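You operate a simulated robot arm through the tools that you are given. There is no shell and no other tool.

You run a simulated two-armed robot. Do the job below in one go: nothing can be reset, and whatever is moved stays where it is left.

TASK
Twist the strands on to HARD, lay the cord and clip it with the teal clip.
Fine: take the clip from the clip bar on the pale table; it goes over the cord beside the tail block; free the tail block last.

Only the result counts: the job must be done as asked and must still hold three seconds after the hand-in. Knocking over, shifting, dropping, spilling or breaking anything else fails it.

THE ROBOT
Two 7-joint arms with fingered hands on one trunk that stands fixed in place. Base frame: the origin is at the foot of the trunk, x ahead of it, y to its left, z up; the work surface is at about z = 790. Units: mm, degrees, N and s.
The left shoulder is at [86, 128, 1157], the right one opposite. Each reaches about 1156 mm from its shoulder. Payload 5 kg a hand.
Tool frame (each hand has its own): the origin (TCP) lies between the finger pads and is the grasp point; the fingertips stand 37 mm ahead of it; z points along the fingers, y is the line along which they close. The gripper opens to 124 mm; its body begins 43 mm behind the TCP. The gripper is a hand of 3 fingers: y runs from the thumb to the fingers, the wrist lies at [-21, -116, -203] in the tool frame, and closing takes about 1.5 s.
Orientation is that of the tool frame in the base frame, as a unit quaternion [w, x, y, z]. With the fingers straight down and the wrist toward the robot, the tool's x, y and z point along [0, 1, 0], [1, 0, 0] and [0, 0, -1] of the base frame.

THE INTERFACE
- The arms move only by the tool drive_tool. It takes "left_deltas", "right_deltas" or both (then of equal length, played together; a hand with none holds still); each is a list of rows, each a list of 6 numbers: the shift along the tool's x, y, z in units of 250 mm (1.0 is 250 mm), then the turn, a rotation vector about the tool's x, y, z in units of 60 degrees (1.0 is 60 degrees). In form: [[x, y, z, ax, ay, az], ...]. A call has 1 to 20 rows; each row is the pose to reach, as a shift and turn from the pose commanded when the call began, along the tool's axes at that moment. "left_claw" and "right_claw" are, for a hand that has rows, the gripper command, from -1 (shut) to 1 (fully open), values between in proportion, set as the call begins (left out, the last holds). A call with a number of a shift or a turn outside -1 to 1 is refused whole. Rows are played at 5 a second. More than 50 mm and 8.6 degrees between two rows, or a gripper value outside its range, and nothing of the call is played. Where a pose cannot be reached the arm comes as near as it can. A force on the tool above 40 N (or 10 N above the force at the start of the call, whichever is more), or a blocked arm, ends the call early, and 0.2 s more pass. Each finger travels about 45 mm/s and halts on what it meets, pressing with about 22 N; the grip force reading is that of the motor and also rises with nothing between the fingers. The clock runs only during rows and for 0.2 s after the last one: add rows that repeat a pose to give the fingers time. It gives the time, the measured TCP pose, the force on the tool (base axes), the opening and the grip force at its end, in the units of the frame above (readings bear some noise), with the torque about the TCP (base axes, N m) and any sound that the robot's microphone picked up, and new pictures: "views" is both (left out), scene, wrist or none (wrist: the cameras of the hands that moved).
- Cameras (640 x 400 px; columns grow to the right, rows downward): "scene" is now at [225.5, -63, 1334]; the picture's right is [-0.69, -0.72, 0.00], its down [-0.32, 0.31, -0.89] and it looks along [0.64, -0.62, -0.45] (base axes); focal length 269 px, centre (320, 200). "left" rides on the left gripper at [-72, -104, -154] in its tool frame; the picture's right is [-0.83, -0.26, 0.49], its down [0.51, -0.72, 0.47] and it looks along [0.23, 0.64, 0.73] (tool axes); focal length 243 px, centre (320, 200). "right" rides on the right gripper at [72, -104, -154] in its tool frame; the picture's right is [-0.83, 0.26, -0.49], its down [-0.51, -0.72, 0.47] and it looks along [-0.23, 0.64, 0.73] (tool axes); focal length 243 px, centre (320, 200).
- move_column(by): moves the trunk up (or, below 0, down) by that many mm; the arms and the scene camera ride with it, the base frame stays. It gives what a move gives, with no picture.
- move_fingers(index, middle, thumb_bend, thumb_turn, hand): sets how far each is bent, from 0 (flat) to 1 (curled in); at 0.3 the hand is open as for a grip, at 0.7 the pads meet at the TCP. One left out holds its place. A second passes; each finger stops where it meets its share of the squeeze, and holds until it gets a number again. A gripper value or a shape takes the hand back. It gives what a move gives, with no picture; readings hold the bend of each and the force on the fingers (four entries, about 0 where the hand has none), thumb and palm. thumb_turn goes from beside the hand (0) to across from the fingers (1), as for a grip.
- hand_shape(shape, hand): the hand has 3 fingers and takes this shape, open, in about a second: jaw (thumb against the fingers, like two jaws); tri (thumb and two fingers); tip (a fingertip pinch); poke (one finger out to press); point (the index stretched); flat (the hand flat); cup (the hand cupped); fist (a fist). The gripper value then closes the fingers along that shape, each until it touches; the sizes above hold for jaw. It gives what a move gives, with no picture.
- head_to(pan, tilt): turns the head with the scene camera to pan (to the left, within 80 degrees either way) and tilt (down, from -29 to 69), counted from straight ahead of the robot (the tilt from the chest, where the trunk bows). It gives what a move gives, and a new picture of the scene camera.
- probe_pixels(camera, pixels): for up to 12 pixels [column, row] of the newest picture of that camera ("zoom" is the newest enlarged one), the place [x, y, z] in the base frame of the surface seen there, good to about 3 mm. The clock stands still meanwhile.
- enlarge(camera, box): a new picture of the part [left, top, right, bottom] of that camera's present view, enlarged. The clock stands still meanwhile.
- sign_off(): hands the job in; it is judged then, once.

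Leave the grippers open and the arms clear of the work at the hand-in unless told otherwise.

The tools are called after "Emit:" as name(argument=value, ...) on one line, values as JSON. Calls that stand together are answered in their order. drive_tool: Moves the arms, as the interface text tells. Its arguments: {"type":"object","properties":{"left_deltas":{"type":"array","items":{"type":"array","items":{"type":"number"}}},"left_claw":{"type":"number"},"right_deltas":{"type":"array","items":{"type":"array","items":{"type":"number"}}},"right_claw":{"type":"number"},"views":{"type":"string","enum":["both","scene","wrist","none"]}},"required":[]} The other tools are called the same way: move_column (by) moves the trunk up or down; hand_shape (shape, hand) gives the hand a shape; move_fingers (index, middle, thumb_bend, thumb_turn, hand) moves the fingers one by one; head_to (pan, tilt) turns the head that bears the scene camera; probe_pixels (camera, pixels) gives the place of the surface under pixels of a picture; enlarge (camera, box) takes an enlarged picture of a part of a camera's view; sign_off () hands the job in.

At the start:

```text
time_s: 0.0
left_tool_pos: [671.6, -62.6, 1167.3]
left_tcp_rot: [0.0, 0.707, 0.707, 0.0]
left_contact_force: [-0.2, 0.3, -0.7]
left_torque: [0.02, -0.01, 0.01]
left_opening: 123.7
left_finger_force: 0.1
left_shape: jaw
left_bend: [0.3, 0.3, 0.3, 0.98]
left_finger forces: [0.1, 0.0, 0.1, 0.0, 0.0, 0.0]
right_tool_pos: [434.9, -570.2, 1189.4]
right_tcp_rot: [0.001, 0.706, 0.708, 0.001]
right_contact_force: [0.4, -0.3, -0.2]
right_torque: [0.01, 0.0, -0.04]
right_opening: 123.4
right_finger_force: 0.2
right_shape: jaw
right_bend: [0.3, 0.3, 0.3, 0.98]
right_finger forces: [0.0, 0.0, 0.1, 0.1, 0.1, 0.1]
trunk travel left (down, up): [-350.0, 213.0]
head pan, tilt (commanded): [-43.9, 26.8]
```

scene: 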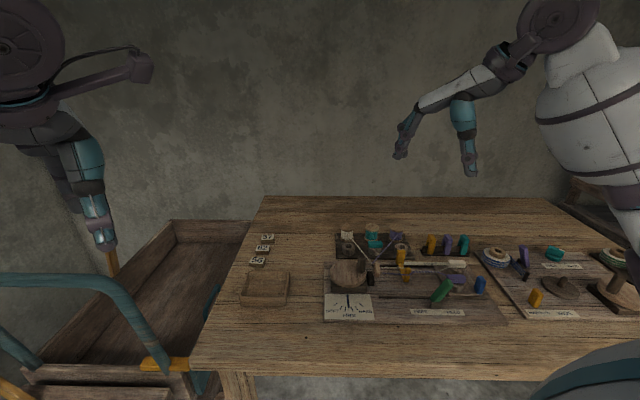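
right: 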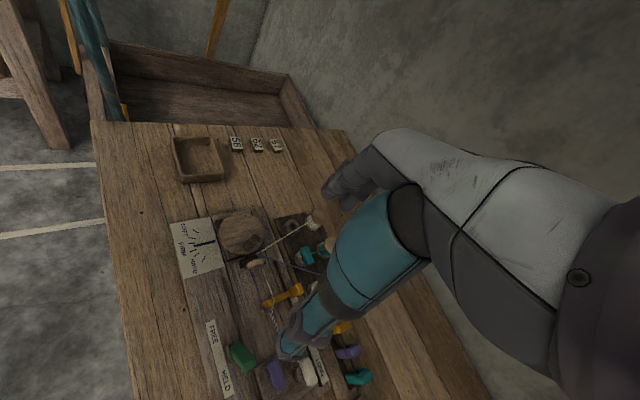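
left: 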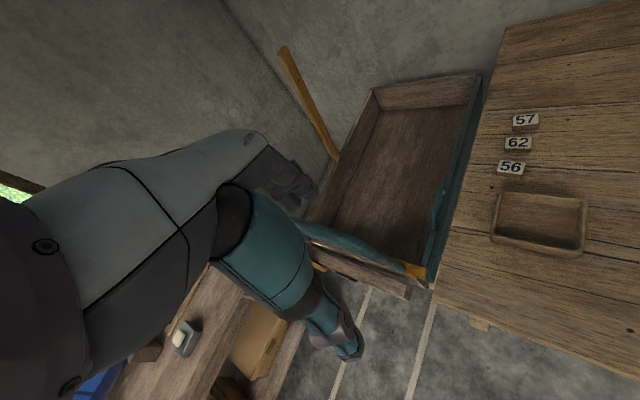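

I see a work table with a rope-making device around pixels (330-500, 230-320). I'll enlarge that part of the scene to learn what is there.

Emit:
enlarge(camera="scene", box=[310, 215, 480, 325])

Emit:
enlarge(camera="scene", box=[460, 215, 640, 325])

```text
3.64 times, centred on (395, 270) of scene
```

zoom: 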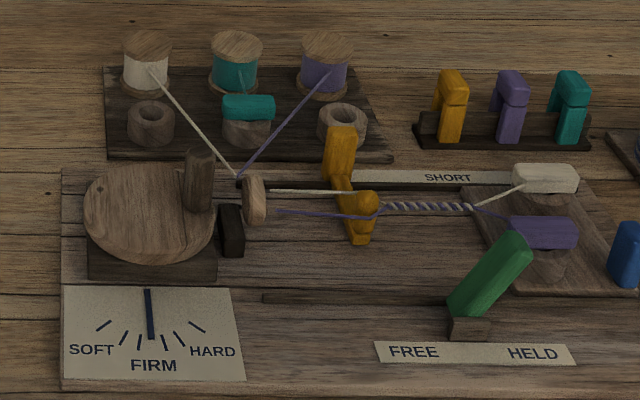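

```text
3.56 times, centred on (550, 270) of scene
```

zoom: 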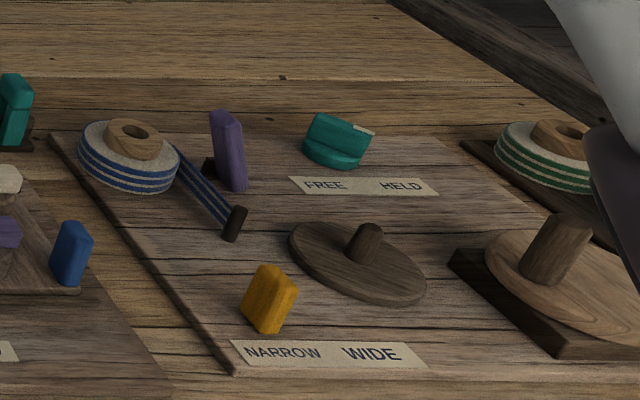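

I see a crank with a dial (SOFT/FIRM/HARD), an orange slider on the cord, a green lever (FREE/HELD), and a bar with three clips. I'll turn the head to look around for other tables before doing anything.

Emit:
head_to(pan=0, tilt=40)

Emit:
head_to(pan=60, tilt=35)

Emit:
head_to(pan=-78, tilt=35)

Emit:
head_to(pan=-35, tilt=45)

```text
time_s: 1.1
left_tool_pos: [670.2, -63.3, 1165.6]
left_tcp_rot: [0.0, 0.708, 0.706, 0.001]
left_contact_force: [0.5, 0.5, -0.3]
left_torque: [-0.01, 0.02, 0.0]
left_opening: 123.9
left_finger_force: 0.1
left_shape: jaw
left_bend: [0.3, 0.3, 0.3, 0.98]
left_finger forces: [0.0, 0.0, 0.1, 0.0, 0.0, 0.0]
right_tool_pos: [435.1, -569.3, 1188.9]
right_tcp_rot: [0.001, 0.707, 0.707, 0.0]
right_contact_force: [-0.1, -1.1, -0.4]
right_torque: [-0.03, -0.02, 0.02]
right_opening: 123.5
right_finger_force: 0.0
right_shape: jaw
right_bend: [0.3, 0.3, 0.3, 0.98]
right_finger forces: [0.0, 0.1, 0.0, 0.1, 0.1, 0.1]
trunk travel left (down, up): [-350.0, 213.0]
head pan, tilt (commanded): [0.0, 40.0]
```

scene: 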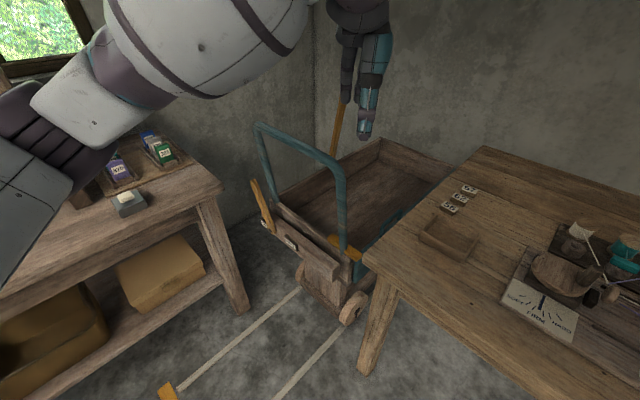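

```text
time_s: 2.4
left_tool_pos: [670.8, -62.3, 1167.7]
left_tcp_rot: [0.0, 0.707, 0.707, 0.0]
left_contact_force: [0.7, -0.2, -0.5]
left_torque: [0.01, -0.03, -0.02]
left_opening: 123.6
left_finger_force: 0.1
left_shape: jaw
left_bend: [0.3, 0.3, 0.3, 0.98]
left_finger forces: [0.0, 0.1, 0.0, 0.0, 0.0, 0.0]
right_tool_pos: [434.8, -570.8, 1188.4]
right_tcp_rot: [0.0, 0.707, 0.707, 0.0]
right_contact_force: [-0.9, -0.7, 0.2]
right_torque: [0.02, -0.03, -0.04]
right_opening: 123.6
right_finger_force: 0.1
right_shape: jaw
right_bend: [0.3, 0.3, 0.3, 0.98]
right_finger forces: [0.1, 0.1, 0.1, 0.0, 0.0, 0.0]
trunk travel left (down, up): [-350.0, 213.0]
head pan, tilt (commanded): [60.0, 35.0]
```

scene: 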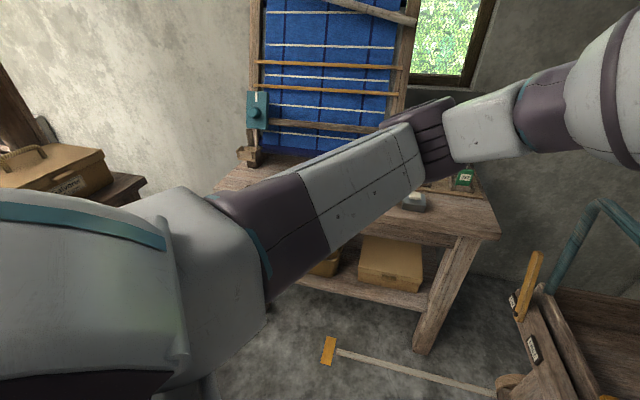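

```text
time_s: 4.6
left_tool_pos: [671.1, -63.9, 1166.7]
left_tcp_rot: [0.0, 0.707, 0.708, 0.0]
left_contact_force: [0.1, 0.4, 0.5]
left_torque: [0.01, -0.01, 0.03]
left_opening: 123.5
left_finger_force: 0.1
left_shape: jaw
left_bend: [0.3, 0.3, 0.3, 0.98]
left_finger forces: [0.1, 0.1, 0.0, 0.0, 0.0, 0.0]
right_tool_pos: [435.7, -570.6, 1190.2]
right_tcp_rot: [0.001, 0.707, 0.707, 0.001]
right_contact_force: [-0.4, -0.5, -0.4]
right_torque: [0.0, 0.02, 0.01]
right_opening: 123.5
right_finger_force: 0.1
right_shape: jaw
right_bend: [0.3, 0.3, 0.3, 0.98]
right_finger forces: [0.0, 0.0, 0.0, 0.0, 0.0, 0.0]
trunk travel left (down, up): [-350.0, 213.0]
head pan, tilt (commanded): [-78.0, 35.0]
```

scene: 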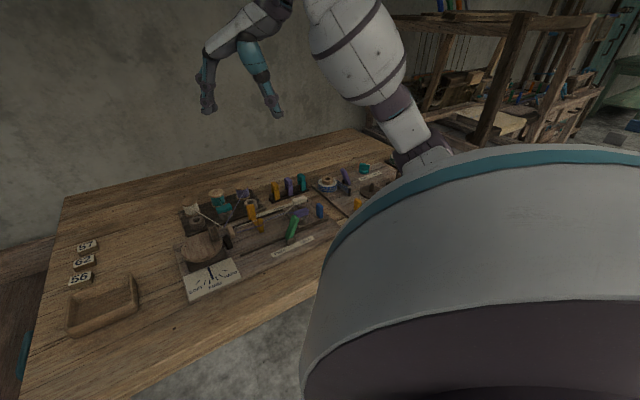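

```text
time_s: 5.7
left_tool_pos: [669.8, -62.3, 1166.9]
left_tcp_rot: [0.0, 0.707, 0.708, 0.0]
left_contact_force: [0.4, 0.6, 0.2]
left_torque: [-0.02, -0.01, -0.03]
left_opening: 123.6
left_finger_force: 0.1
left_shape: jaw
left_bend: [0.3, 0.3, 0.3, 0.98]
left_finger forces: [0.0, 0.0, 0.1, 0.1, 0.0, 0.0]
right_tool_pos: [435.0, -570.0, 1189.1]
right_tcp_rot: [0.001, 0.707, 0.707, 0.001]
right_contact_force: [-0.8, -0.1, 0.5]
right_torque: [-0.02, 0.01, -0.01]
right_opening: 123.8
right_finger_force: 0.0
right_shape: jaw
right_bend: [0.3, 0.3, 0.3, 0.98]
right_finger forces: [0.1, 0.0, 0.0, 0.0, 0.0, 0.0]
trunk travel left (down, up): [-350.0, 213.0]
head pan, tilt (commanded): [-35.0, 45.0]
```

scene: 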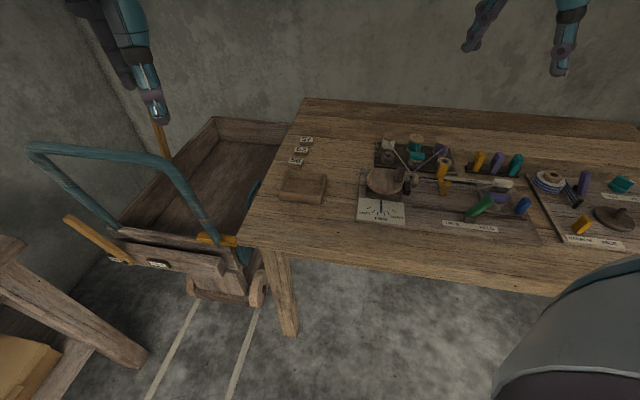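

The work table with the rope device and the clip bar is the only one with clips. I'll centre the device in view.

Emit:
head_to(pan=-55, tilt=40)

```text
time_s: 6.5
left_tool_pos: [669.1, -62.2, 1166.7]
left_tcp_rot: [0.0, 0.707, 0.707, -0.001]
left_contact_force: [0.0, 0.6, 0.6]
left_torque: [0.0, -0.04, 0.0]
left_opening: 123.6
left_finger_force: 0.0
left_shape: jaw
left_bend: [0.3, 0.3, 0.3, 0.98]
left_finger forces: [0.0, 0.1, 0.1, 0.0, 0.1, 0.1]
right_tool_pos: [434.5, -569.8, 1189.7]
right_tcp_rot: [0.001, 0.707, 0.707, 0.001]
right_contact_force: [-0.7, -0.3, 0.1]
right_torque: [0.01, 0.0, 0.01]
right_opening: 123.8
right_finger_force: 0.0
right_shape: jaw
right_bend: [0.3, 0.3, 0.3, 0.98]
right_finger forces: [0.0, 0.1, 0.0, 0.1, 0.0, 0.0]
trunk travel left (down, up): [-350.0, 213.0]
head pan, tilt (commanded): [-55.0, 40.0]
```

scene: 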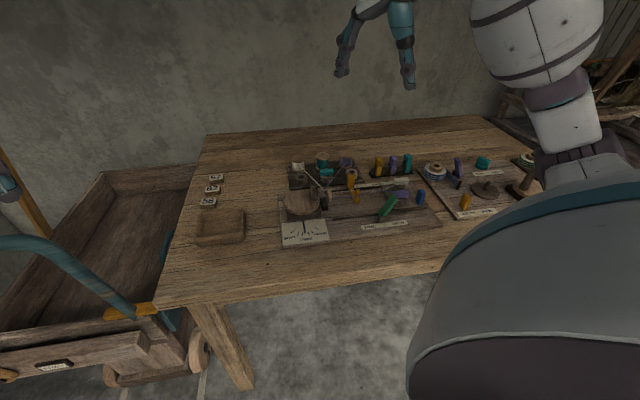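

The device now sits around (280-440, 150-245). I'll enlarge it.

Emit:
enlarge(camera="scene", box=[270, 145, 440, 250])

Emit:
enlarge(camera="scene", box=[275, 180, 345, 250])

Emit:
enlarge(camera="scene", box=[340, 150, 445, 240])

```text
3.76 times, centred on (355, 198) of scene
```

zoom: 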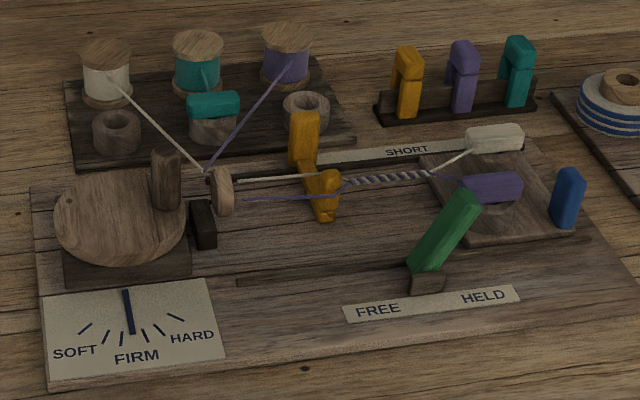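

```text
5.71 times, centred on (310, 215) of scene
```

zoom: 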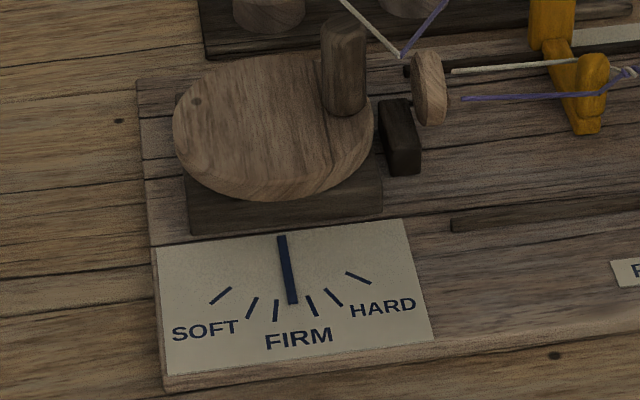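

```text
4.44 times, centred on (392, 195) of scene
```

zoom: 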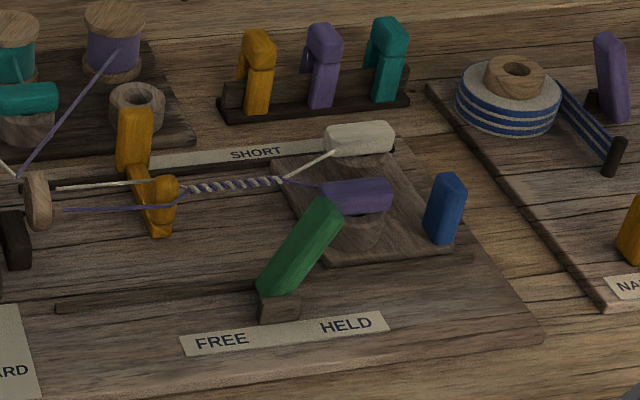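

I'll probe the key points in the present scene picture to learn where things are: crank peg, wheel, dial, orange slider, cord, lever, tail block, clips.

Emit:
enlarge(camera="scene", box=[270, 145, 440, 250])

Emit:
probe_pixels(camera="zoom", pixels=[[166, 155], [120, 215], [128, 310], [222, 190], [303, 120], [328, 182], [400, 178], [455, 205], [428, 280], [490, 185], [568, 175], [517, 45]])

Emit:
probe_pixels(camera="zoom", pixels=[[494, 130], [518, 100], [463, 48], [408, 52], [380, 112], [535, 100], [500, 215], [430, 165], [375, 310], [485, 297], [60, 200], [45, 385]])

```text
3.76 times, centred on (355, 198) of scene
```

zoom: 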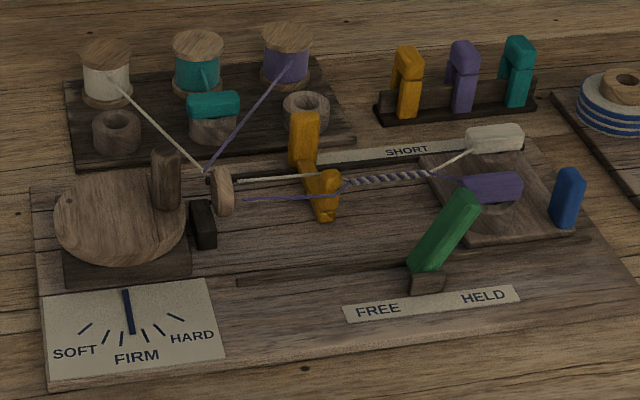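

```text
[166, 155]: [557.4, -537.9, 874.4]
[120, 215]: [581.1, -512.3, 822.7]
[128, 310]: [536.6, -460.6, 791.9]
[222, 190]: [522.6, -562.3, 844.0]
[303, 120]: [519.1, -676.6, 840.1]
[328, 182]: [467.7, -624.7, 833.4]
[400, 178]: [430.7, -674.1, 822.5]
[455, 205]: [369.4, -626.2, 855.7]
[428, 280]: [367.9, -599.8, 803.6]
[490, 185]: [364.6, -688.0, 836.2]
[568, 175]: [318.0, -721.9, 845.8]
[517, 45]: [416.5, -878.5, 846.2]
```

```text
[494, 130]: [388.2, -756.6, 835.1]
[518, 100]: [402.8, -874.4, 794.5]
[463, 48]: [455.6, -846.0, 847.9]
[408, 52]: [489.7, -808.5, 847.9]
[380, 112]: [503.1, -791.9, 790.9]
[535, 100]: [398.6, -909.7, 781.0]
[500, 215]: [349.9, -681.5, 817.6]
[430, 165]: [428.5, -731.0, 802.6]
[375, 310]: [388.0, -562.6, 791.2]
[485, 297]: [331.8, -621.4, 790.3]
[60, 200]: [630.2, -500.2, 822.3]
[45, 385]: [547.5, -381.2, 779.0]
```

I'll take an enlarged look through the right wrist camera, which sees the device from above around (170-360, 200-390).

Emit:
enlarge(camera="right", box=[160, 200, 380, 340])

Emit:
enlarge(camera="right", box=[200, 270, 400, 400])

```text
2.86 times, centred on (270, 270) of right
```

zoom: 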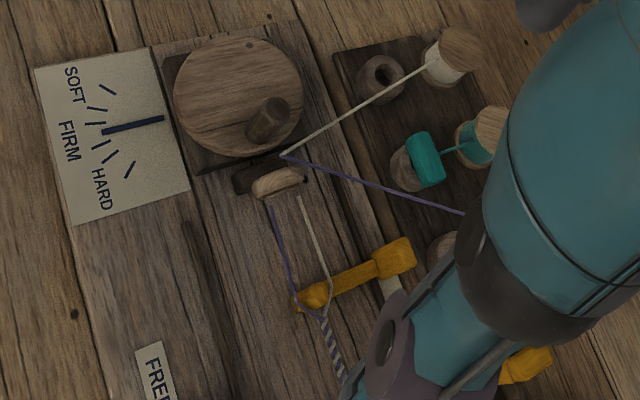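

```text
3.08 times, centred on (300, 335) of right
```

zoom: 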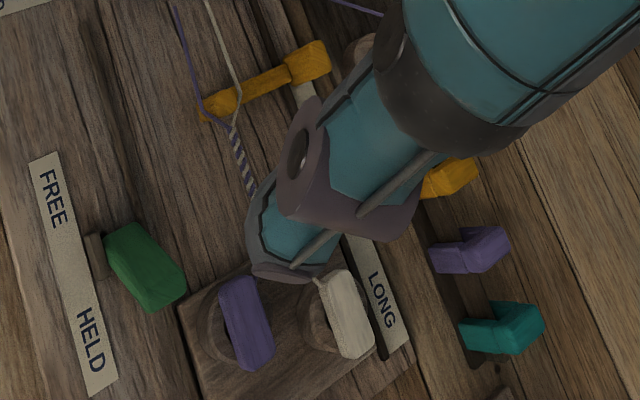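

The strip carries "SHORT" and "LONG", the pointer stands at FIRM, and the HARD ticks lie to its right. I'll bring the right hand down a bit nearer to the robot side, turned 45° so its camera looks at the device squarely, at about [368, -480, 1000].

Emit:
drive_tool(right_deltas=[[0.045, -0.034, 0.0, 0, 0, 0.094], [0.09, -0.067, 0.05, 0, 0, 0.188], [0.135, -0.1, 0.15, 0, 0, 0.281], [0.18, -0.134, 0.25, 0, 0, 0.375], [0.225, -0.168, 0.35, 0, 0, 0.469], [0.27, -0.2, 0.47, 0, 0, 0.563], [0.315, -0.235, 0.6, 0, 0, 0.656], [0.36, -0.268, 0.756, 0, 0, 0.75]], views="both")

```text
time_s: 8.3
left_tool_pos: [670.7, -63.4, 1166.3]
left_tcp_rot: [0.0, 0.707, 0.707, -0.001]
left_contact_force: [0.0, 0.5, -0.1]
left_torque: [0.02, 0.01, 0.03]
left_opening: 123.5
left_finger_force: 0.0
left_shape: jaw
left_bend: [0.3, 0.3, 0.3, 0.98]
left_finger forces: [0.0, 0.0, 0.1, 0.0, 0.1, 0.0]
right_tool_pos: [422.9, -534.9, 1012.9]
right_tcp_rot: [0.0, 0.924, 0.382, 0.0]
right_contact_force: [-0.2, 0.8, 0.7]
right_torque: [0.03, 0.01, 0.01]
right_opening: 123.7
right_finger_force: 0.1
right_shape: jaw
right_bend: [0.3, 0.3, 0.3, 0.98]
right_finger forces: [0.0, 0.0, 0.1, 0.0, 0.1, 0.0]
right hand out of reach, approached as far as the arm can: row 6, 7, 8
trunk travel left (down, up): [-350.0, 213.0]
head pan, tilt (commanded): [-55.0, 40.0]
```

scene: 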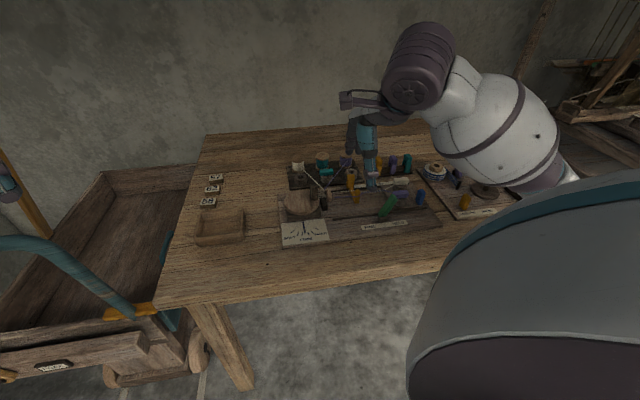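
right: 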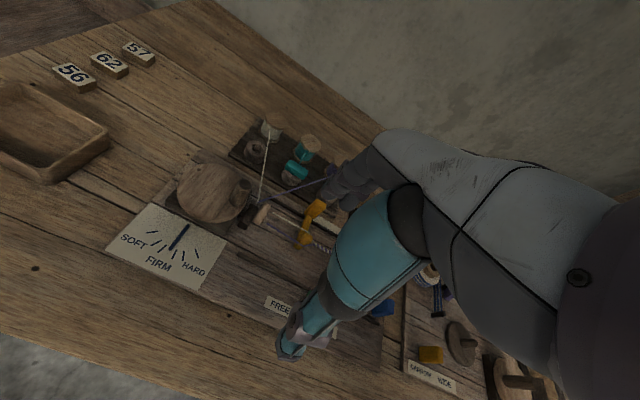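

The hand reached [423, -535, 1013]. The right wrist camera now sees dial and crank well; I'll enlarge these.

Emit:
enlarge(camera="right", box=[100, 110, 350, 300])

Emit:
enlarge(camera="right", box=[110, 190, 240, 290])

```text
2.11 times, centred on (225, 205) of right
```

zoom: 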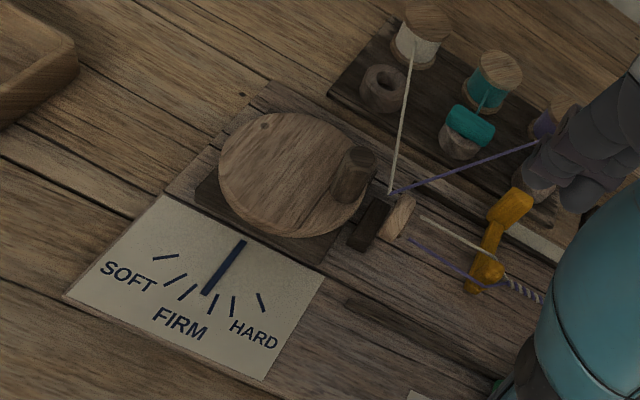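

```text
4.00 times, centred on (175, 240) of right
```

zoom: 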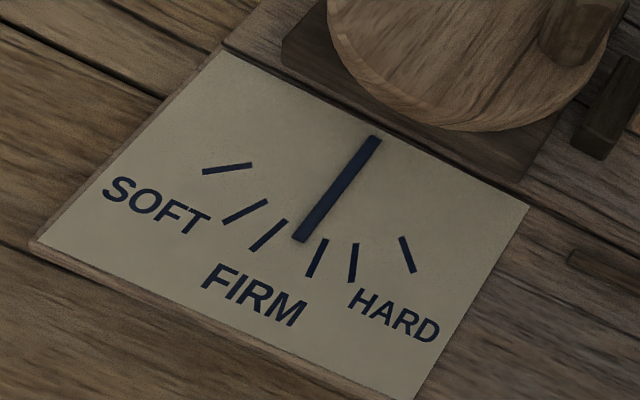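

I'll probe the wheel edges and peg in this view to fix the wheel's centre and the peg's place.

Emit:
enlarge(camera="right", box=[160, 140, 290, 240])

Emit:
enlarge(camera="right", box=[160, 140, 290, 240])

```text
4.00 times, centred on (225, 190) of right
```

zoom: 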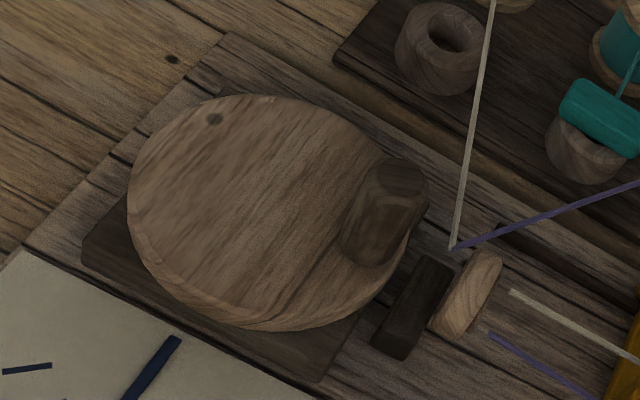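

```text
4.00 times, centred on (225, 190) of right
```

zoom: 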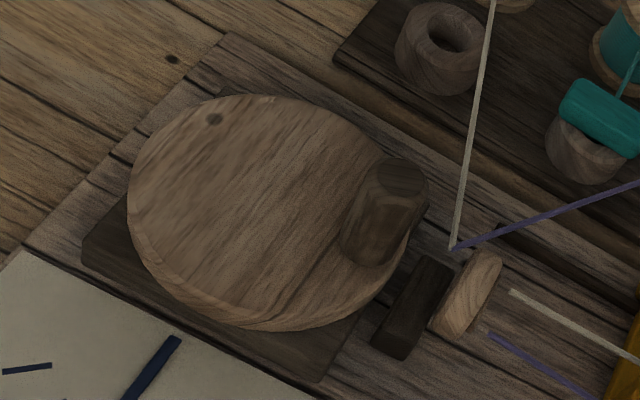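

Emit:
probe_pixels(camera="zoom", pixels=[[135, 205], [250, 101], [250, 312], [265, 205], [402, 178], [388, 185], [415, 190], [355, 250], [405, 250], [405, 330], [470, 290], [452, 246]])

Emit:
probe_pixels(camera="zoom", pixels=[[150, 160], [190, 118], [320, 110], [360, 140], [320, 300], [390, 275], [160, 265], [200, 300], [378, 168], [422, 172], [400, 162], [400, 195]])

```text
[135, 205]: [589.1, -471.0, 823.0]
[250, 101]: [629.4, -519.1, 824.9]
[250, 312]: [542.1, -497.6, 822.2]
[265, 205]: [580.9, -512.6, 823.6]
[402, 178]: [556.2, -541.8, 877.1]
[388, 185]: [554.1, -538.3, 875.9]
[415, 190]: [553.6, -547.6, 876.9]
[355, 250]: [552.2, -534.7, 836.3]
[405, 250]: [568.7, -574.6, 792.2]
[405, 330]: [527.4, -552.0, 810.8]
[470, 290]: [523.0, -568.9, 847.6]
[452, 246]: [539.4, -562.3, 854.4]
```

```text
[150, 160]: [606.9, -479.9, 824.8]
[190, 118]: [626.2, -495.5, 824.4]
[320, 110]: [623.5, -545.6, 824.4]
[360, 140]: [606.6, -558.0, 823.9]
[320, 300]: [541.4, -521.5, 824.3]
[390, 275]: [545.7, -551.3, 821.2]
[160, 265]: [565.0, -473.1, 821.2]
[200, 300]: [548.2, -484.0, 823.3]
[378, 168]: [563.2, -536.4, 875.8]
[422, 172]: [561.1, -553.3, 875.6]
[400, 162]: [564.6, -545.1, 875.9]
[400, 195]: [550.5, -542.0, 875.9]
```

Wheel centre works out near [583.5, -516.5], top z≈823; the peg top is near [557, -544, 876], radius about 38 mm. Next I check heights of the spools and strands near the peg.

Emit:
enlarge(camera="scene", box=[275, 145, 445, 250])

```text
3.76 times, centred on (360, 198) of scene
```

zoom: 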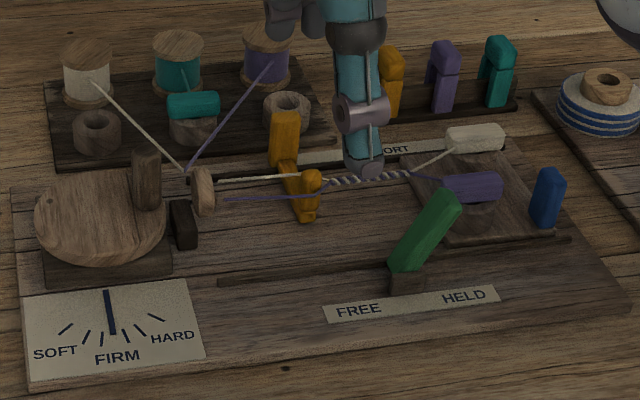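

Emit:
probe_pixels(camera="zoom", pixels=[[87, 50], [178, 42], [267, 35], [90, 80], [140, 130], [270, 65], [230, 118], [95, 118], [193, 105], [284, 100], [285, 125], [186, 165]])

Emit:
probe_pixels(camera="zoom", pixels=[[474, 140], [474, 185], [430, 195], [408, 265], [405, 285], [549, 180], [498, 45], [445, 48], [360, 178], [410, 172], [310, 185], [300, 215]])

```text
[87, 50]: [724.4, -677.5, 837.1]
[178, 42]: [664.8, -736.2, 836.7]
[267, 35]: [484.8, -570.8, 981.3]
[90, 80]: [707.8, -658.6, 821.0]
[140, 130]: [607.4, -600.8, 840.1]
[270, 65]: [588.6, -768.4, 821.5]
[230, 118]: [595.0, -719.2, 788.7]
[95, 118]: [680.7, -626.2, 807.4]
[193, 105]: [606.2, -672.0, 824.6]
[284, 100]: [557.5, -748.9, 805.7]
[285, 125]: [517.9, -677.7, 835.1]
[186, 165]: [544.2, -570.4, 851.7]
```

```text
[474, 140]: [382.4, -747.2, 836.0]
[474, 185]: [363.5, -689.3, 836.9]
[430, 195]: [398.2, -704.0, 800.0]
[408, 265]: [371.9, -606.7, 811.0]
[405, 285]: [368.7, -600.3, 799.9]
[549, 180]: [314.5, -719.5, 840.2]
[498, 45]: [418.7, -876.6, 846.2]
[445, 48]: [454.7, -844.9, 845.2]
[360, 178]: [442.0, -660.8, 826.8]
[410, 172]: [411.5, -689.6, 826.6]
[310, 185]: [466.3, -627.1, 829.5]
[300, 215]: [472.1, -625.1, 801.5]
```

All strands and spools are at or below z≈854, so I keep fingertips above that. I'll close the right hand part-way (about 45 mm) and carry it over the peg at a safe height first.

Emit:
drive_tool(right_deltas=[[0.07, 0.08, 0.018, 0, 0, 0], [0.14, 0.16, 0.037, 0, 0, 0], [0.21, 0.24, 0.055, 0, 0, 0], [0.28, 0.32, 0.073, 0, 0, 0], [0.354, 0.404, 0.092, 0, 0, 0], [0.354, 0.404, 0.092, 0, 0, 0]], right_claw=-0.3, views="both")

```text
time_s: 9.8
left_tool_pos: [670.8, -62.4, 1167.0]
left_tcp_rot: [0.0, 0.707, 0.707, 0.0]
left_contact_force: [-0.2, -0.3, 0.2]
left_torque: [-0.01, 0.0, -0.03]
left_opening: 123.7
left_finger_force: 0.0
left_shape: jaw
left_bend: [0.3, 0.3, 0.3, 0.98]
left_finger forces: [0.0, 0.0, 0.0, 0.0, 0.0, 0.0]
right_tool_pos: [555.9, -545.1, 990.9]
right_tcp_rot: [0.0, 0.924, 0.382, 0.001]
right_contact_force: [-1.0, 0.6, 0.8]
right_torque: [-0.02, -0.02, -0.01]
right_opening: 43.9
right_finger_force: 0.0
right_shape: jaw
right_bend: [0.74, 0.51, 0.73, 1.0]
right_finger forces: [0.1, 0.0, 0.0, 0.0, 0.0, 0.0]
trunk travel left (down, up): [-350.0, 213.0]
head pan, tilt (commanded): [-55.0, 40.0]
```

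scene: 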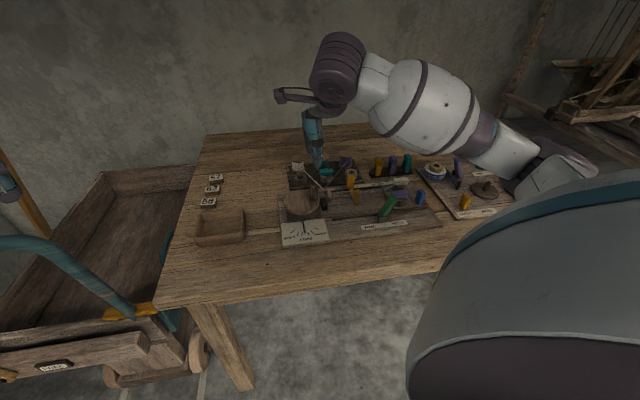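
right: 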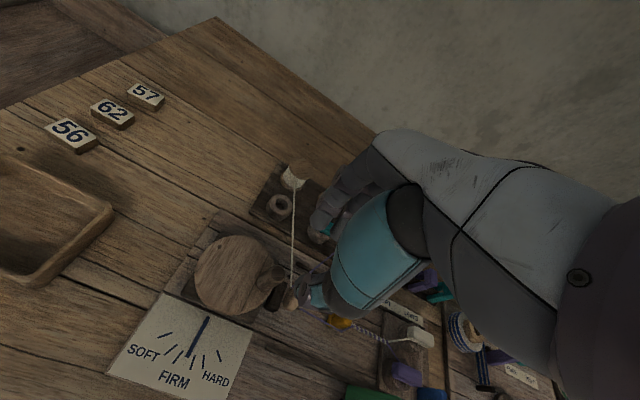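

The hand is over the peg at z=991 with opening 44 mm. I'll look closely at the fingers.

Emit:
enlarge(camera="scene", box=[265, 80, 395, 250])

Emit:
enlarge(camera="right", box=[180, 180, 400, 330])

```text
2.35 times, centred on (330, 165) of scene
```

zoom: 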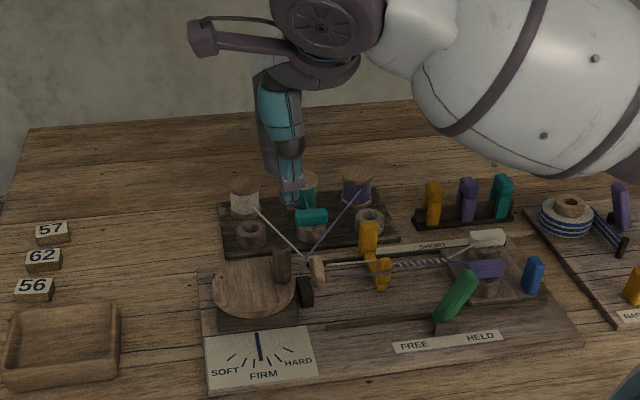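

```text
2.67 times, centred on (290, 255) of right
```

zoom: 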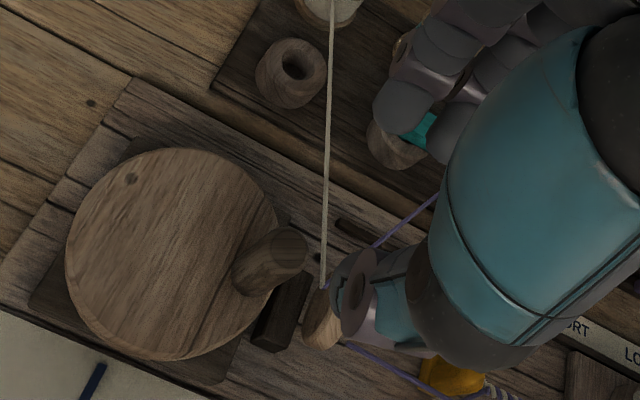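

The two fingertips are on the far side and the thumb on the near side. I'll descend to TCP z≈915 and check the alignment with the peg.

Emit:
drive_tool(right_deltas=[[0.002, 0, 0.1, 0, 0, 0], [0.004, 0, 0.2, 0, 0, 0], [0.006, 0, 0.3, 0, 0, 0], [0.006, 0, 0.3, 0, 0, 0]], views="both")

Emit:
enlarge(camera="scene", box=[270, 130, 380, 250])

Emit:
enlarge(camera="right", box=[180, 180, 400, 330])

```text
time_s: 10.8
left_tool_pos: [670.3, -62.2, 1165.7]
left_tcp_rot: [0.0, 0.707, 0.707, 0.0]
left_contact_force: [-0.3, 0.4, -0.7]
left_torque: [-0.03, -0.01, -0.01]
left_opening: 123.5
left_finger_force: 0.2
left_shape: jaw
left_bend: [0.3, 0.3, 0.3, 0.98]
left_finger forces: [0.1, 0.0, 0.0, 0.0, 0.1, 0.1]
right_tool_pos: [556.9, -543.4, 914.6]
right_tcp_rot: [0.001, 0.924, 0.383, 0.0]
right_contact_force: [-0.1, 0.4, 0.4]
right_torque: [-0.04, -0.02, -0.02]
right_opening: 43.7
right_finger_force: 0.1
right_shape: jaw
right_bend: [0.74, 0.51, 0.73, 1.0]
right_finger forces: [0.0, 0.0, 0.1, 0.0, 0.1, 0.1]
trunk travel left (down, up): [-350.0, 213.0]
head pan, tilt (commanded): [-55.0, 40.0]
```

scene: 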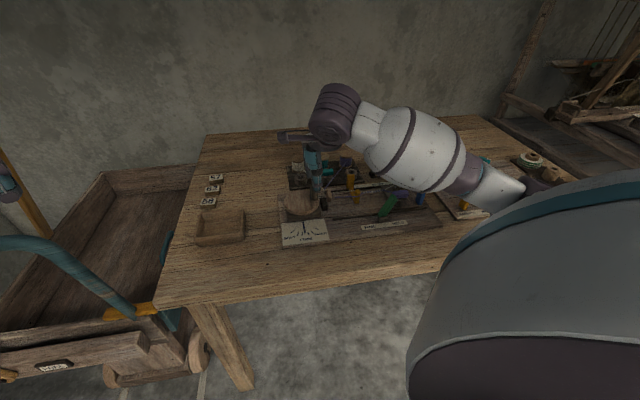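
right: 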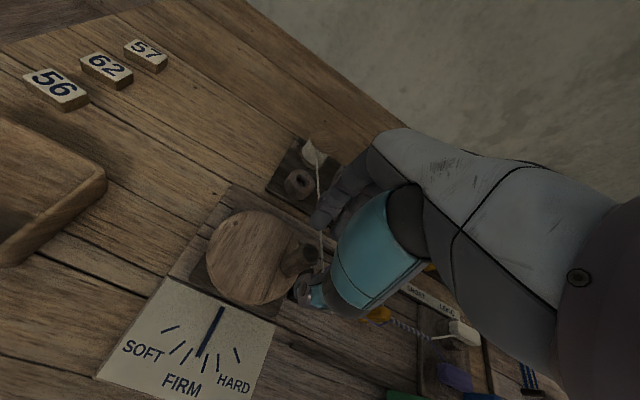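

```text
3.33 times, centred on (325, 190) of scene
```

zoom: 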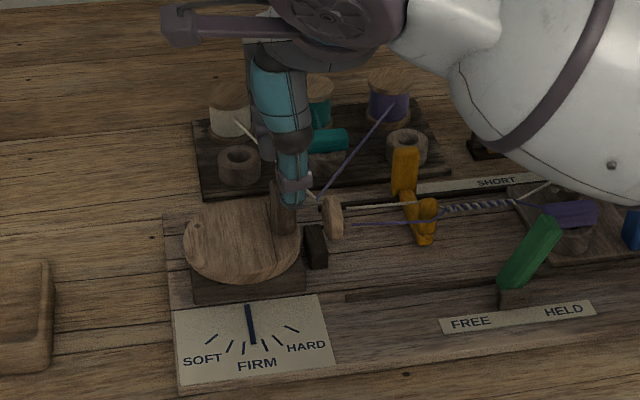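

```text
2.67 times, centred on (290, 255) of right
```

zoom: 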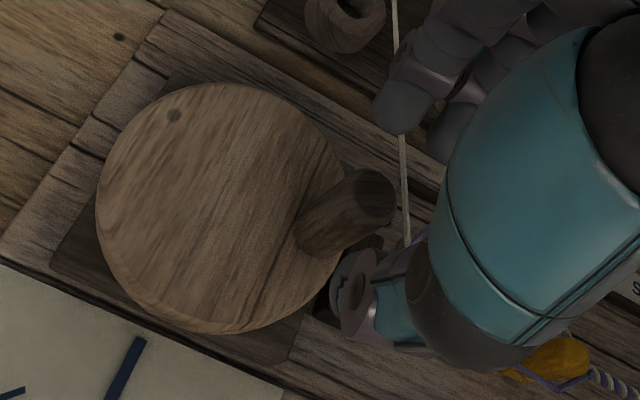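

The peg top (372,195 in the zoom) moves into the gap between fingers and thumb. I'll probe the finger and thumb tips for their true positions.

Emit:
probe_pixels(camera="zoom", pixels=[[385, 120], [405, 125], [440, 145], [450, 155], [350, 270], [345, 310], [375, 330], [375, 195], [400, 100], [400, 330]])

```text
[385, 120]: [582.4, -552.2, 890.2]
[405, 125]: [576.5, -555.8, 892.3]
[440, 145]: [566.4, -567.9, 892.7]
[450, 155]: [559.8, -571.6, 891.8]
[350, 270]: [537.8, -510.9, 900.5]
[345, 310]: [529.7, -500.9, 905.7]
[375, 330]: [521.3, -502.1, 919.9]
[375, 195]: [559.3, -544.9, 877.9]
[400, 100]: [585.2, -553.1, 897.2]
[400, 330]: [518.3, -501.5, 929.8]
```

Fingers stand at about ±22 mm about the peg. I'll descend 19 mm to z≈896 (tips ~859, above the strands) and close gently.

Emit:
drive_tool(right_deltas=[[0, 0, 0.04, 0, 0, 0], [0, 0, 0.074, 0, 0, 0], [0, 0, 0.074, 0, 0, 0]], views="none")

Emit:
drive_tool(right_deltas=[[0, 0, 0, 0, 0, 0], [0, 0, 0, 0, 0, 0], [0, 0, 0, 0, 0, 0], [0, 0, 0, 0, 0, 0], [0, 0, 0, 0, 0, 0]], right_claw=-0.8, views="wrist")

Emit:
enlarge(camera="right", box=[180, 180, 400, 330])

```text
time_s: 11.6
left_tool_pos: [670.8, -62.9, 1166.0]
left_tcp_rot: [0.0, 0.708, 0.707, 0.0]
left_contact_force: [0.8, 0.3, 0.4]
left_torque: [0.01, 0.0, -0.01]
left_opening: 123.8
left_finger_force: 0.1
left_shape: jaw
left_bend: [0.3, 0.3, 0.3, 0.98]
left_finger forces: [0.0, 0.2, 0.1, 0.0, 0.0, 0.0]
right_tool_pos: [555.0, -543.7, 897.6]
right_tcp_rot: [0.001, 0.924, 0.383, 0.0]
right_contact_force: [0.2, -0.7, 0.3]
right_torque: [-0.01, 0.02, 0.02]
right_opening: 43.8
right_finger_force: 0.0
right_shape: jaw
right_bend: [0.74, 0.51, 0.73, 1.0]
right_finger forces: [0.0, 0.0, 0.0, 0.0, 0.1, 0.0]
trunk travel left (down, up): [-350.0, 213.0]
head pan, tilt (commanded): [-55.0, 40.0]
```

```text
time_s: 12.8
left_tool_pos: [671.8, -62.1, 1166.8]
left_tcp_rot: [0.001, 0.707, 0.707, 0.001]
left_contact_force: [-0.4, -0.3, 0.2]
left_torque: [-0.03, 0.01, 0.02]
left_opening: 123.7
left_finger_force: 0.1
left_shape: jaw
left_bend: [0.3, 0.3, 0.3, 0.98]
left_finger forces: [0.0, 0.0, 0.0, 0.0, 0.0, 0.0]
right_tool_pos: [556.2, -542.6, 895.9]
right_tcp_rot: [0.0, 0.924, 0.382, 0.0]
right_contact_force: [1.1, 0.8, 2.0]
right_torque: [0.03, -0.04, 0.0]
right_opening: 13.0
right_finger_force: 0.0
right_shape: jaw
right_bend: [0.72, 0.64, 0.72, 1.0]
right_finger forces: [2.2, 0.0, 0.0, 0.0, 2.0, 0.0]
trunk travel left (down, up): [-350.0, 213.0]
head pan, tilt (commanded): [-55.0, 40.0]
```

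right: 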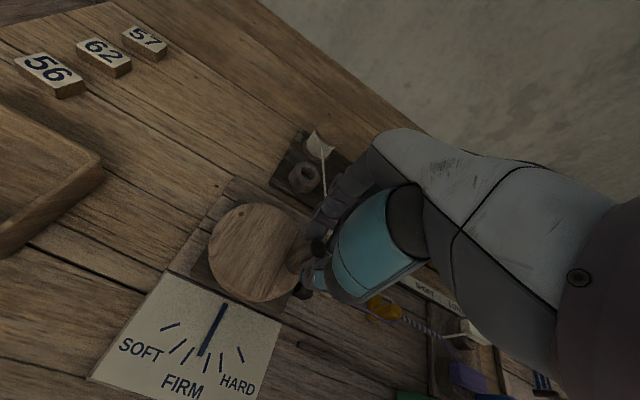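

```text
2.67 times, centred on (290, 255) of right
```

zoom: 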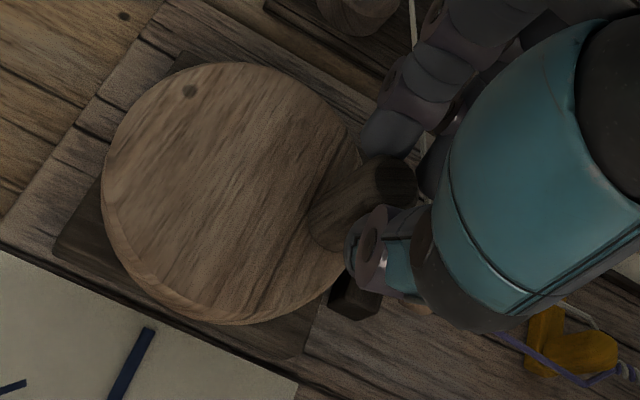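

The index and thumb touch the peg lightly (about 2 N). I'll close fully for a firm hold.

Emit:
drive_tool(right_deltas=[[0, 0, 0, 0, 0, 0], [0, 0, 0, 0, 0, 0], [0, 0, 0, 0, 0, 0], [0, 0, 0, 0, 0, 0]], right_claw=-1, views="wrist")

Emit:
enlarge(camera="right", box=[180, 180, 400, 330])

```text
time_s: 13.8
left_tool_pos: [670.5, -64.1, 1166.9]
left_tcp_rot: [-0.001, 0.707, 0.707, 0.0]
left_contact_force: [-0.6, 1.2, 0.5]
left_torque: [0.01, -0.01, -0.02]
left_opening: 123.6
left_finger_force: 0.1
left_shape: jaw
left_bend: [0.3, 0.3, 0.3, 0.98]
left_finger forces: [0.0, 0.1, 0.1, 0.0, 0.0, 0.0]
right_tool_pos: [555.4, -543.3, 896.6]
right_tcp_rot: [0.001, 0.924, 0.383, 0.001]
right_contact_force: [-1.3, 0.7, -2.5]
right_torque: [-0.03, -0.03, 0.0]
right_opening: 5.9
right_finger_force: 21.6
right_shape: jaw
right_bend: [0.72, 0.7, 0.73, 1.0]
right_finger forces: [16.7, 3.3, 0.0, 0.0, 18.4, 0.1]
trunk travel left (down, up): [-350.0, 213.0]
head pan, tilt (commanded): [-55.0, 40.0]
```

right: 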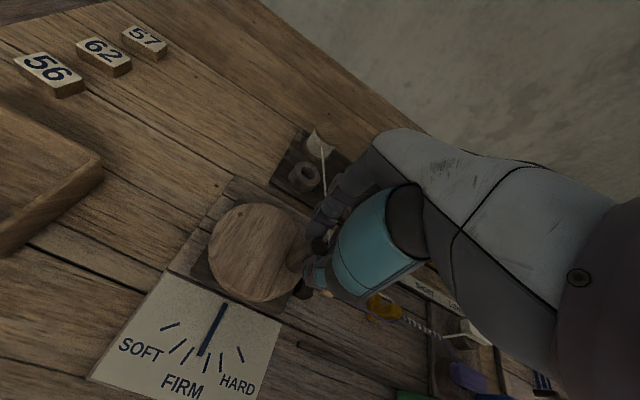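

```text
2.67 times, centred on (290, 255) of right
```

zoom: 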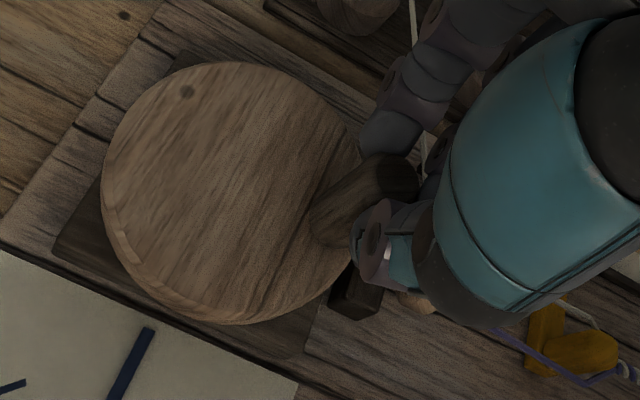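

The hold is firm (index ~17 N, thumb ~18 N). As a test I turn the crank 30° clockwise (seen from above) and then read the pointer.

Emit:
drive_tool(right_deltas=[[0.0006, -0.01325, 0, 0, 0, 0], [0.0023, -0.0264, 0, 0, 0, 0], [0.0052, -0.0393, 0, 0, 0, 0], [0.0092, -0.052, 0, 0, 0, 0], [0.0142, -0.0642, 0, 0, 0, 0], [0.0204, -0.076, 0, 0, 0, 0]], views="wrist")

Emit:
enlarge(camera="right", box=[80, 280, 300, 400])

Emit:
enlarge(camera="scene", box=[270, 180, 350, 250])

```text
time_s: 15.2
left_tool_pos: [671.0, -62.9, 1166.1]
left_tcp_rot: [-0.001, 0.708, 0.707, 0.0]
left_contact_force: [-0.1, -0.1, -0.8]
left_torque: [-0.01, 0.01, 0.01]
left_opening: 123.4
left_finger_force: 0.0
left_shape: jaw
left_bend: [0.3, 0.3, 0.3, 0.98]
left_finger forces: [0.1, 0.1, 0.1, 0.0, 0.1, 0.1]
right_tool_pos: [545.7, -525.7, 896.9]
right_tcp_rot: [0.0, 0.924, 0.383, 0.0]
right_contact_force: [3.4, 1.1, -6.9]
right_torque: [-0.06, -0.16, -0.03]
right_opening: 5.5
right_finger_force: 22.3
right_shape: jaw
right_bend: [0.72, 0.7, 0.73, 1.0]
right_finger forces: [18.6, 2.4, 0.1, 0.1, 16.7, 0.1]
trunk travel left (down, up): [-350.0, 213.0]
head pan, tilt (commanded): [-55.0, 40.0]
```

right: 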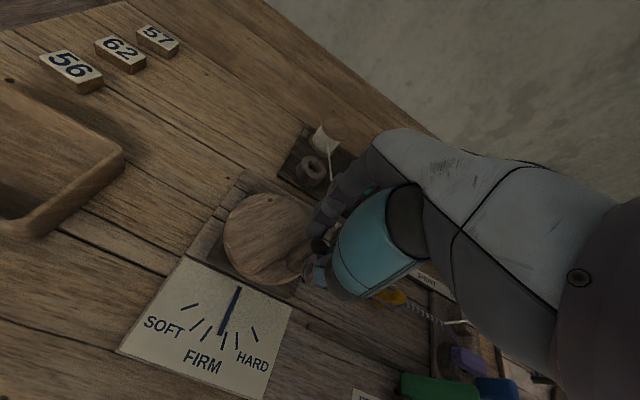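

```text
2.91 times, centred on (190, 340) of right
```

zoom: 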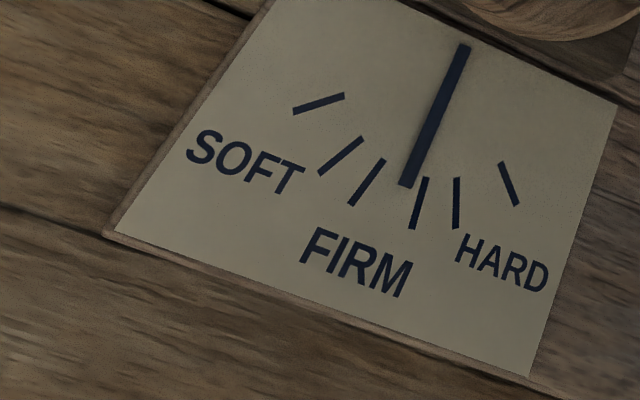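

```text
5.71 times, centred on (310, 215) of scene
```

zoom: 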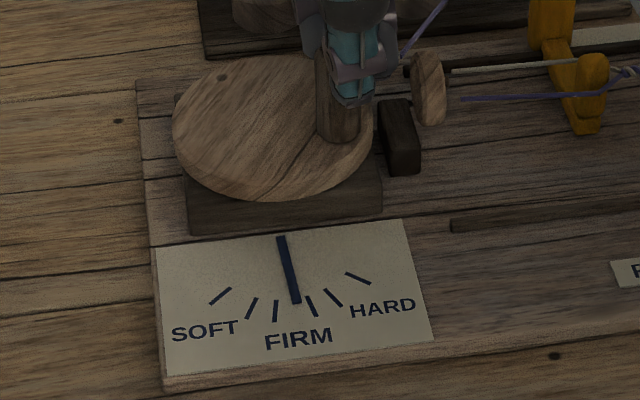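

Clockwise moves the pointer toward HARD (tip from column 292 to 296). I'll probe the dial's pivot, pointer tip and ticks to compute angles.

Emit:
probe_pixels(camera="zoom", pixels=[[281, 238], [296, 301], [210, 303], [230, 288], [247, 317], [256, 299], [274, 320], [277, 301], [317, 315], [307, 297], [341, 305], [325, 289]])

Emit:
probe_pixels(camera="zoom", pixels=[[371, 285], [346, 272], [158, 248], [166, 372], [432, 338], [403, 221]])

```text
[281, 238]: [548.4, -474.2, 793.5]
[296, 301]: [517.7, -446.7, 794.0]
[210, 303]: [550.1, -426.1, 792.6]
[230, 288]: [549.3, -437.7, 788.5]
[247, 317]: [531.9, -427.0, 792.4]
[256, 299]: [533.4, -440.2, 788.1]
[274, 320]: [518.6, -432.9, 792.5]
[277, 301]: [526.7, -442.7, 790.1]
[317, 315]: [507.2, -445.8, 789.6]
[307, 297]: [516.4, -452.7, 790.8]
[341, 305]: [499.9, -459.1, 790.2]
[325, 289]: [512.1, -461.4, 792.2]
```

```text
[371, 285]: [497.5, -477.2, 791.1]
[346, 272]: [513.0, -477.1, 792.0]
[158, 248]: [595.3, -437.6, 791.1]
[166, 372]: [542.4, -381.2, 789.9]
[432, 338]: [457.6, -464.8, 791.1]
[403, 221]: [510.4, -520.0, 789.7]
```

The bands work out: SOFT −47…−25°, FIRM ±10°, HARD +26…+48°. The pointer went from about 0° to 3° for 30° of crank, so about one further turn is needed. I'll go on clockwise to 150° in total and check.

Emit:
drive_tool(right_deltas=[[0.0152, -0.0217, 0, 0, 0, 0], [0.0339, -0.0404, 0, 0, 0, 0], [0.0556, -0.0556, 0, 0, 0, 0], [0.0797, -0.0668, 0, 0, 0, 0], [0.1052, -0.0737, 0, 0, 0, 0], [0.1316, -0.076, 0, 0, 0, 0], [0.158, -0.0737, 0, 0, 0, 0], [0.1836, -0.0668, 0, 0, 0, 0], [0.2076, -0.0556, 0, 0, 0, 0], [0.2293, -0.0404, 0, 0, 0, 0], [0.2481, -0.0217, 0, 0, 0, 0], [0.2633, 0, 0, 0, 0, 0]], views="wrist")

Emit:
enlarge(camera="scene", box=[270, 180, 350, 250])

```text
time_s: 17.8
left_tool_pos: [670.8, -64.6, 1166.8]
left_tcp_rot: [-0.001, 0.707, 0.707, 0.001]
left_contact_force: [-0.6, 0.9, -0.7]
left_torque: [0.0, -0.01, 0.0]
left_opening: 123.6
left_finger_force: 0.1
left_shape: jaw
left_bend: [0.3, 0.3, 0.3, 0.98]
left_finger forces: [0.1, 0.0, 0.0, 0.0, 0.0, 0.0]
right_tool_pos: [590.9, -483.0, 895.8]
right_tcp_rot: [0.0, 0.924, 0.383, 0.001]
right_contact_force: [-5.3, -14.0, -6.1]
right_torque: [-0.42, -0.03, -0.06]
right_opening: 5.1
right_finger_force: 22.5
right_shape: jaw
right_bend: [0.72, 0.7, 0.73, 1.0]
right_finger forces: [17.9, 10.9, 0.0, 0.1, 16.8, 0.1]
trunk travel left (down, up): [-350.0, 213.0]
head pan, tilt (commanded): [-55.0, 40.0]
```

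right: 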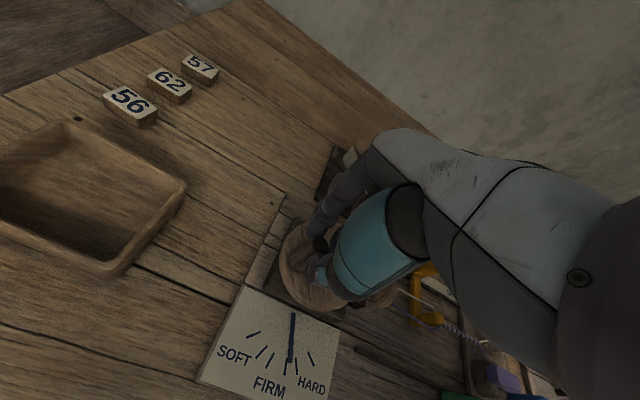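

```text
5.71 times, centred on (310, 215) of scene
```

zoom: 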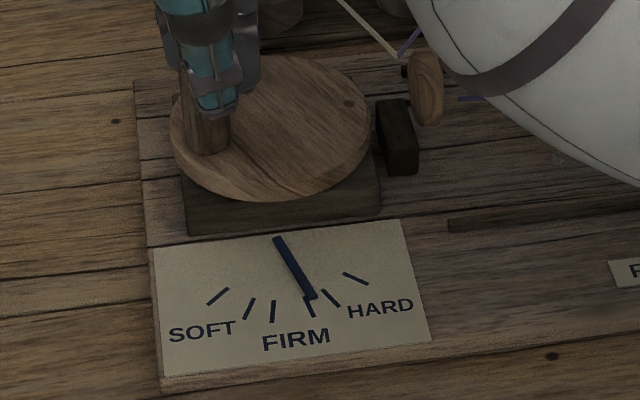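

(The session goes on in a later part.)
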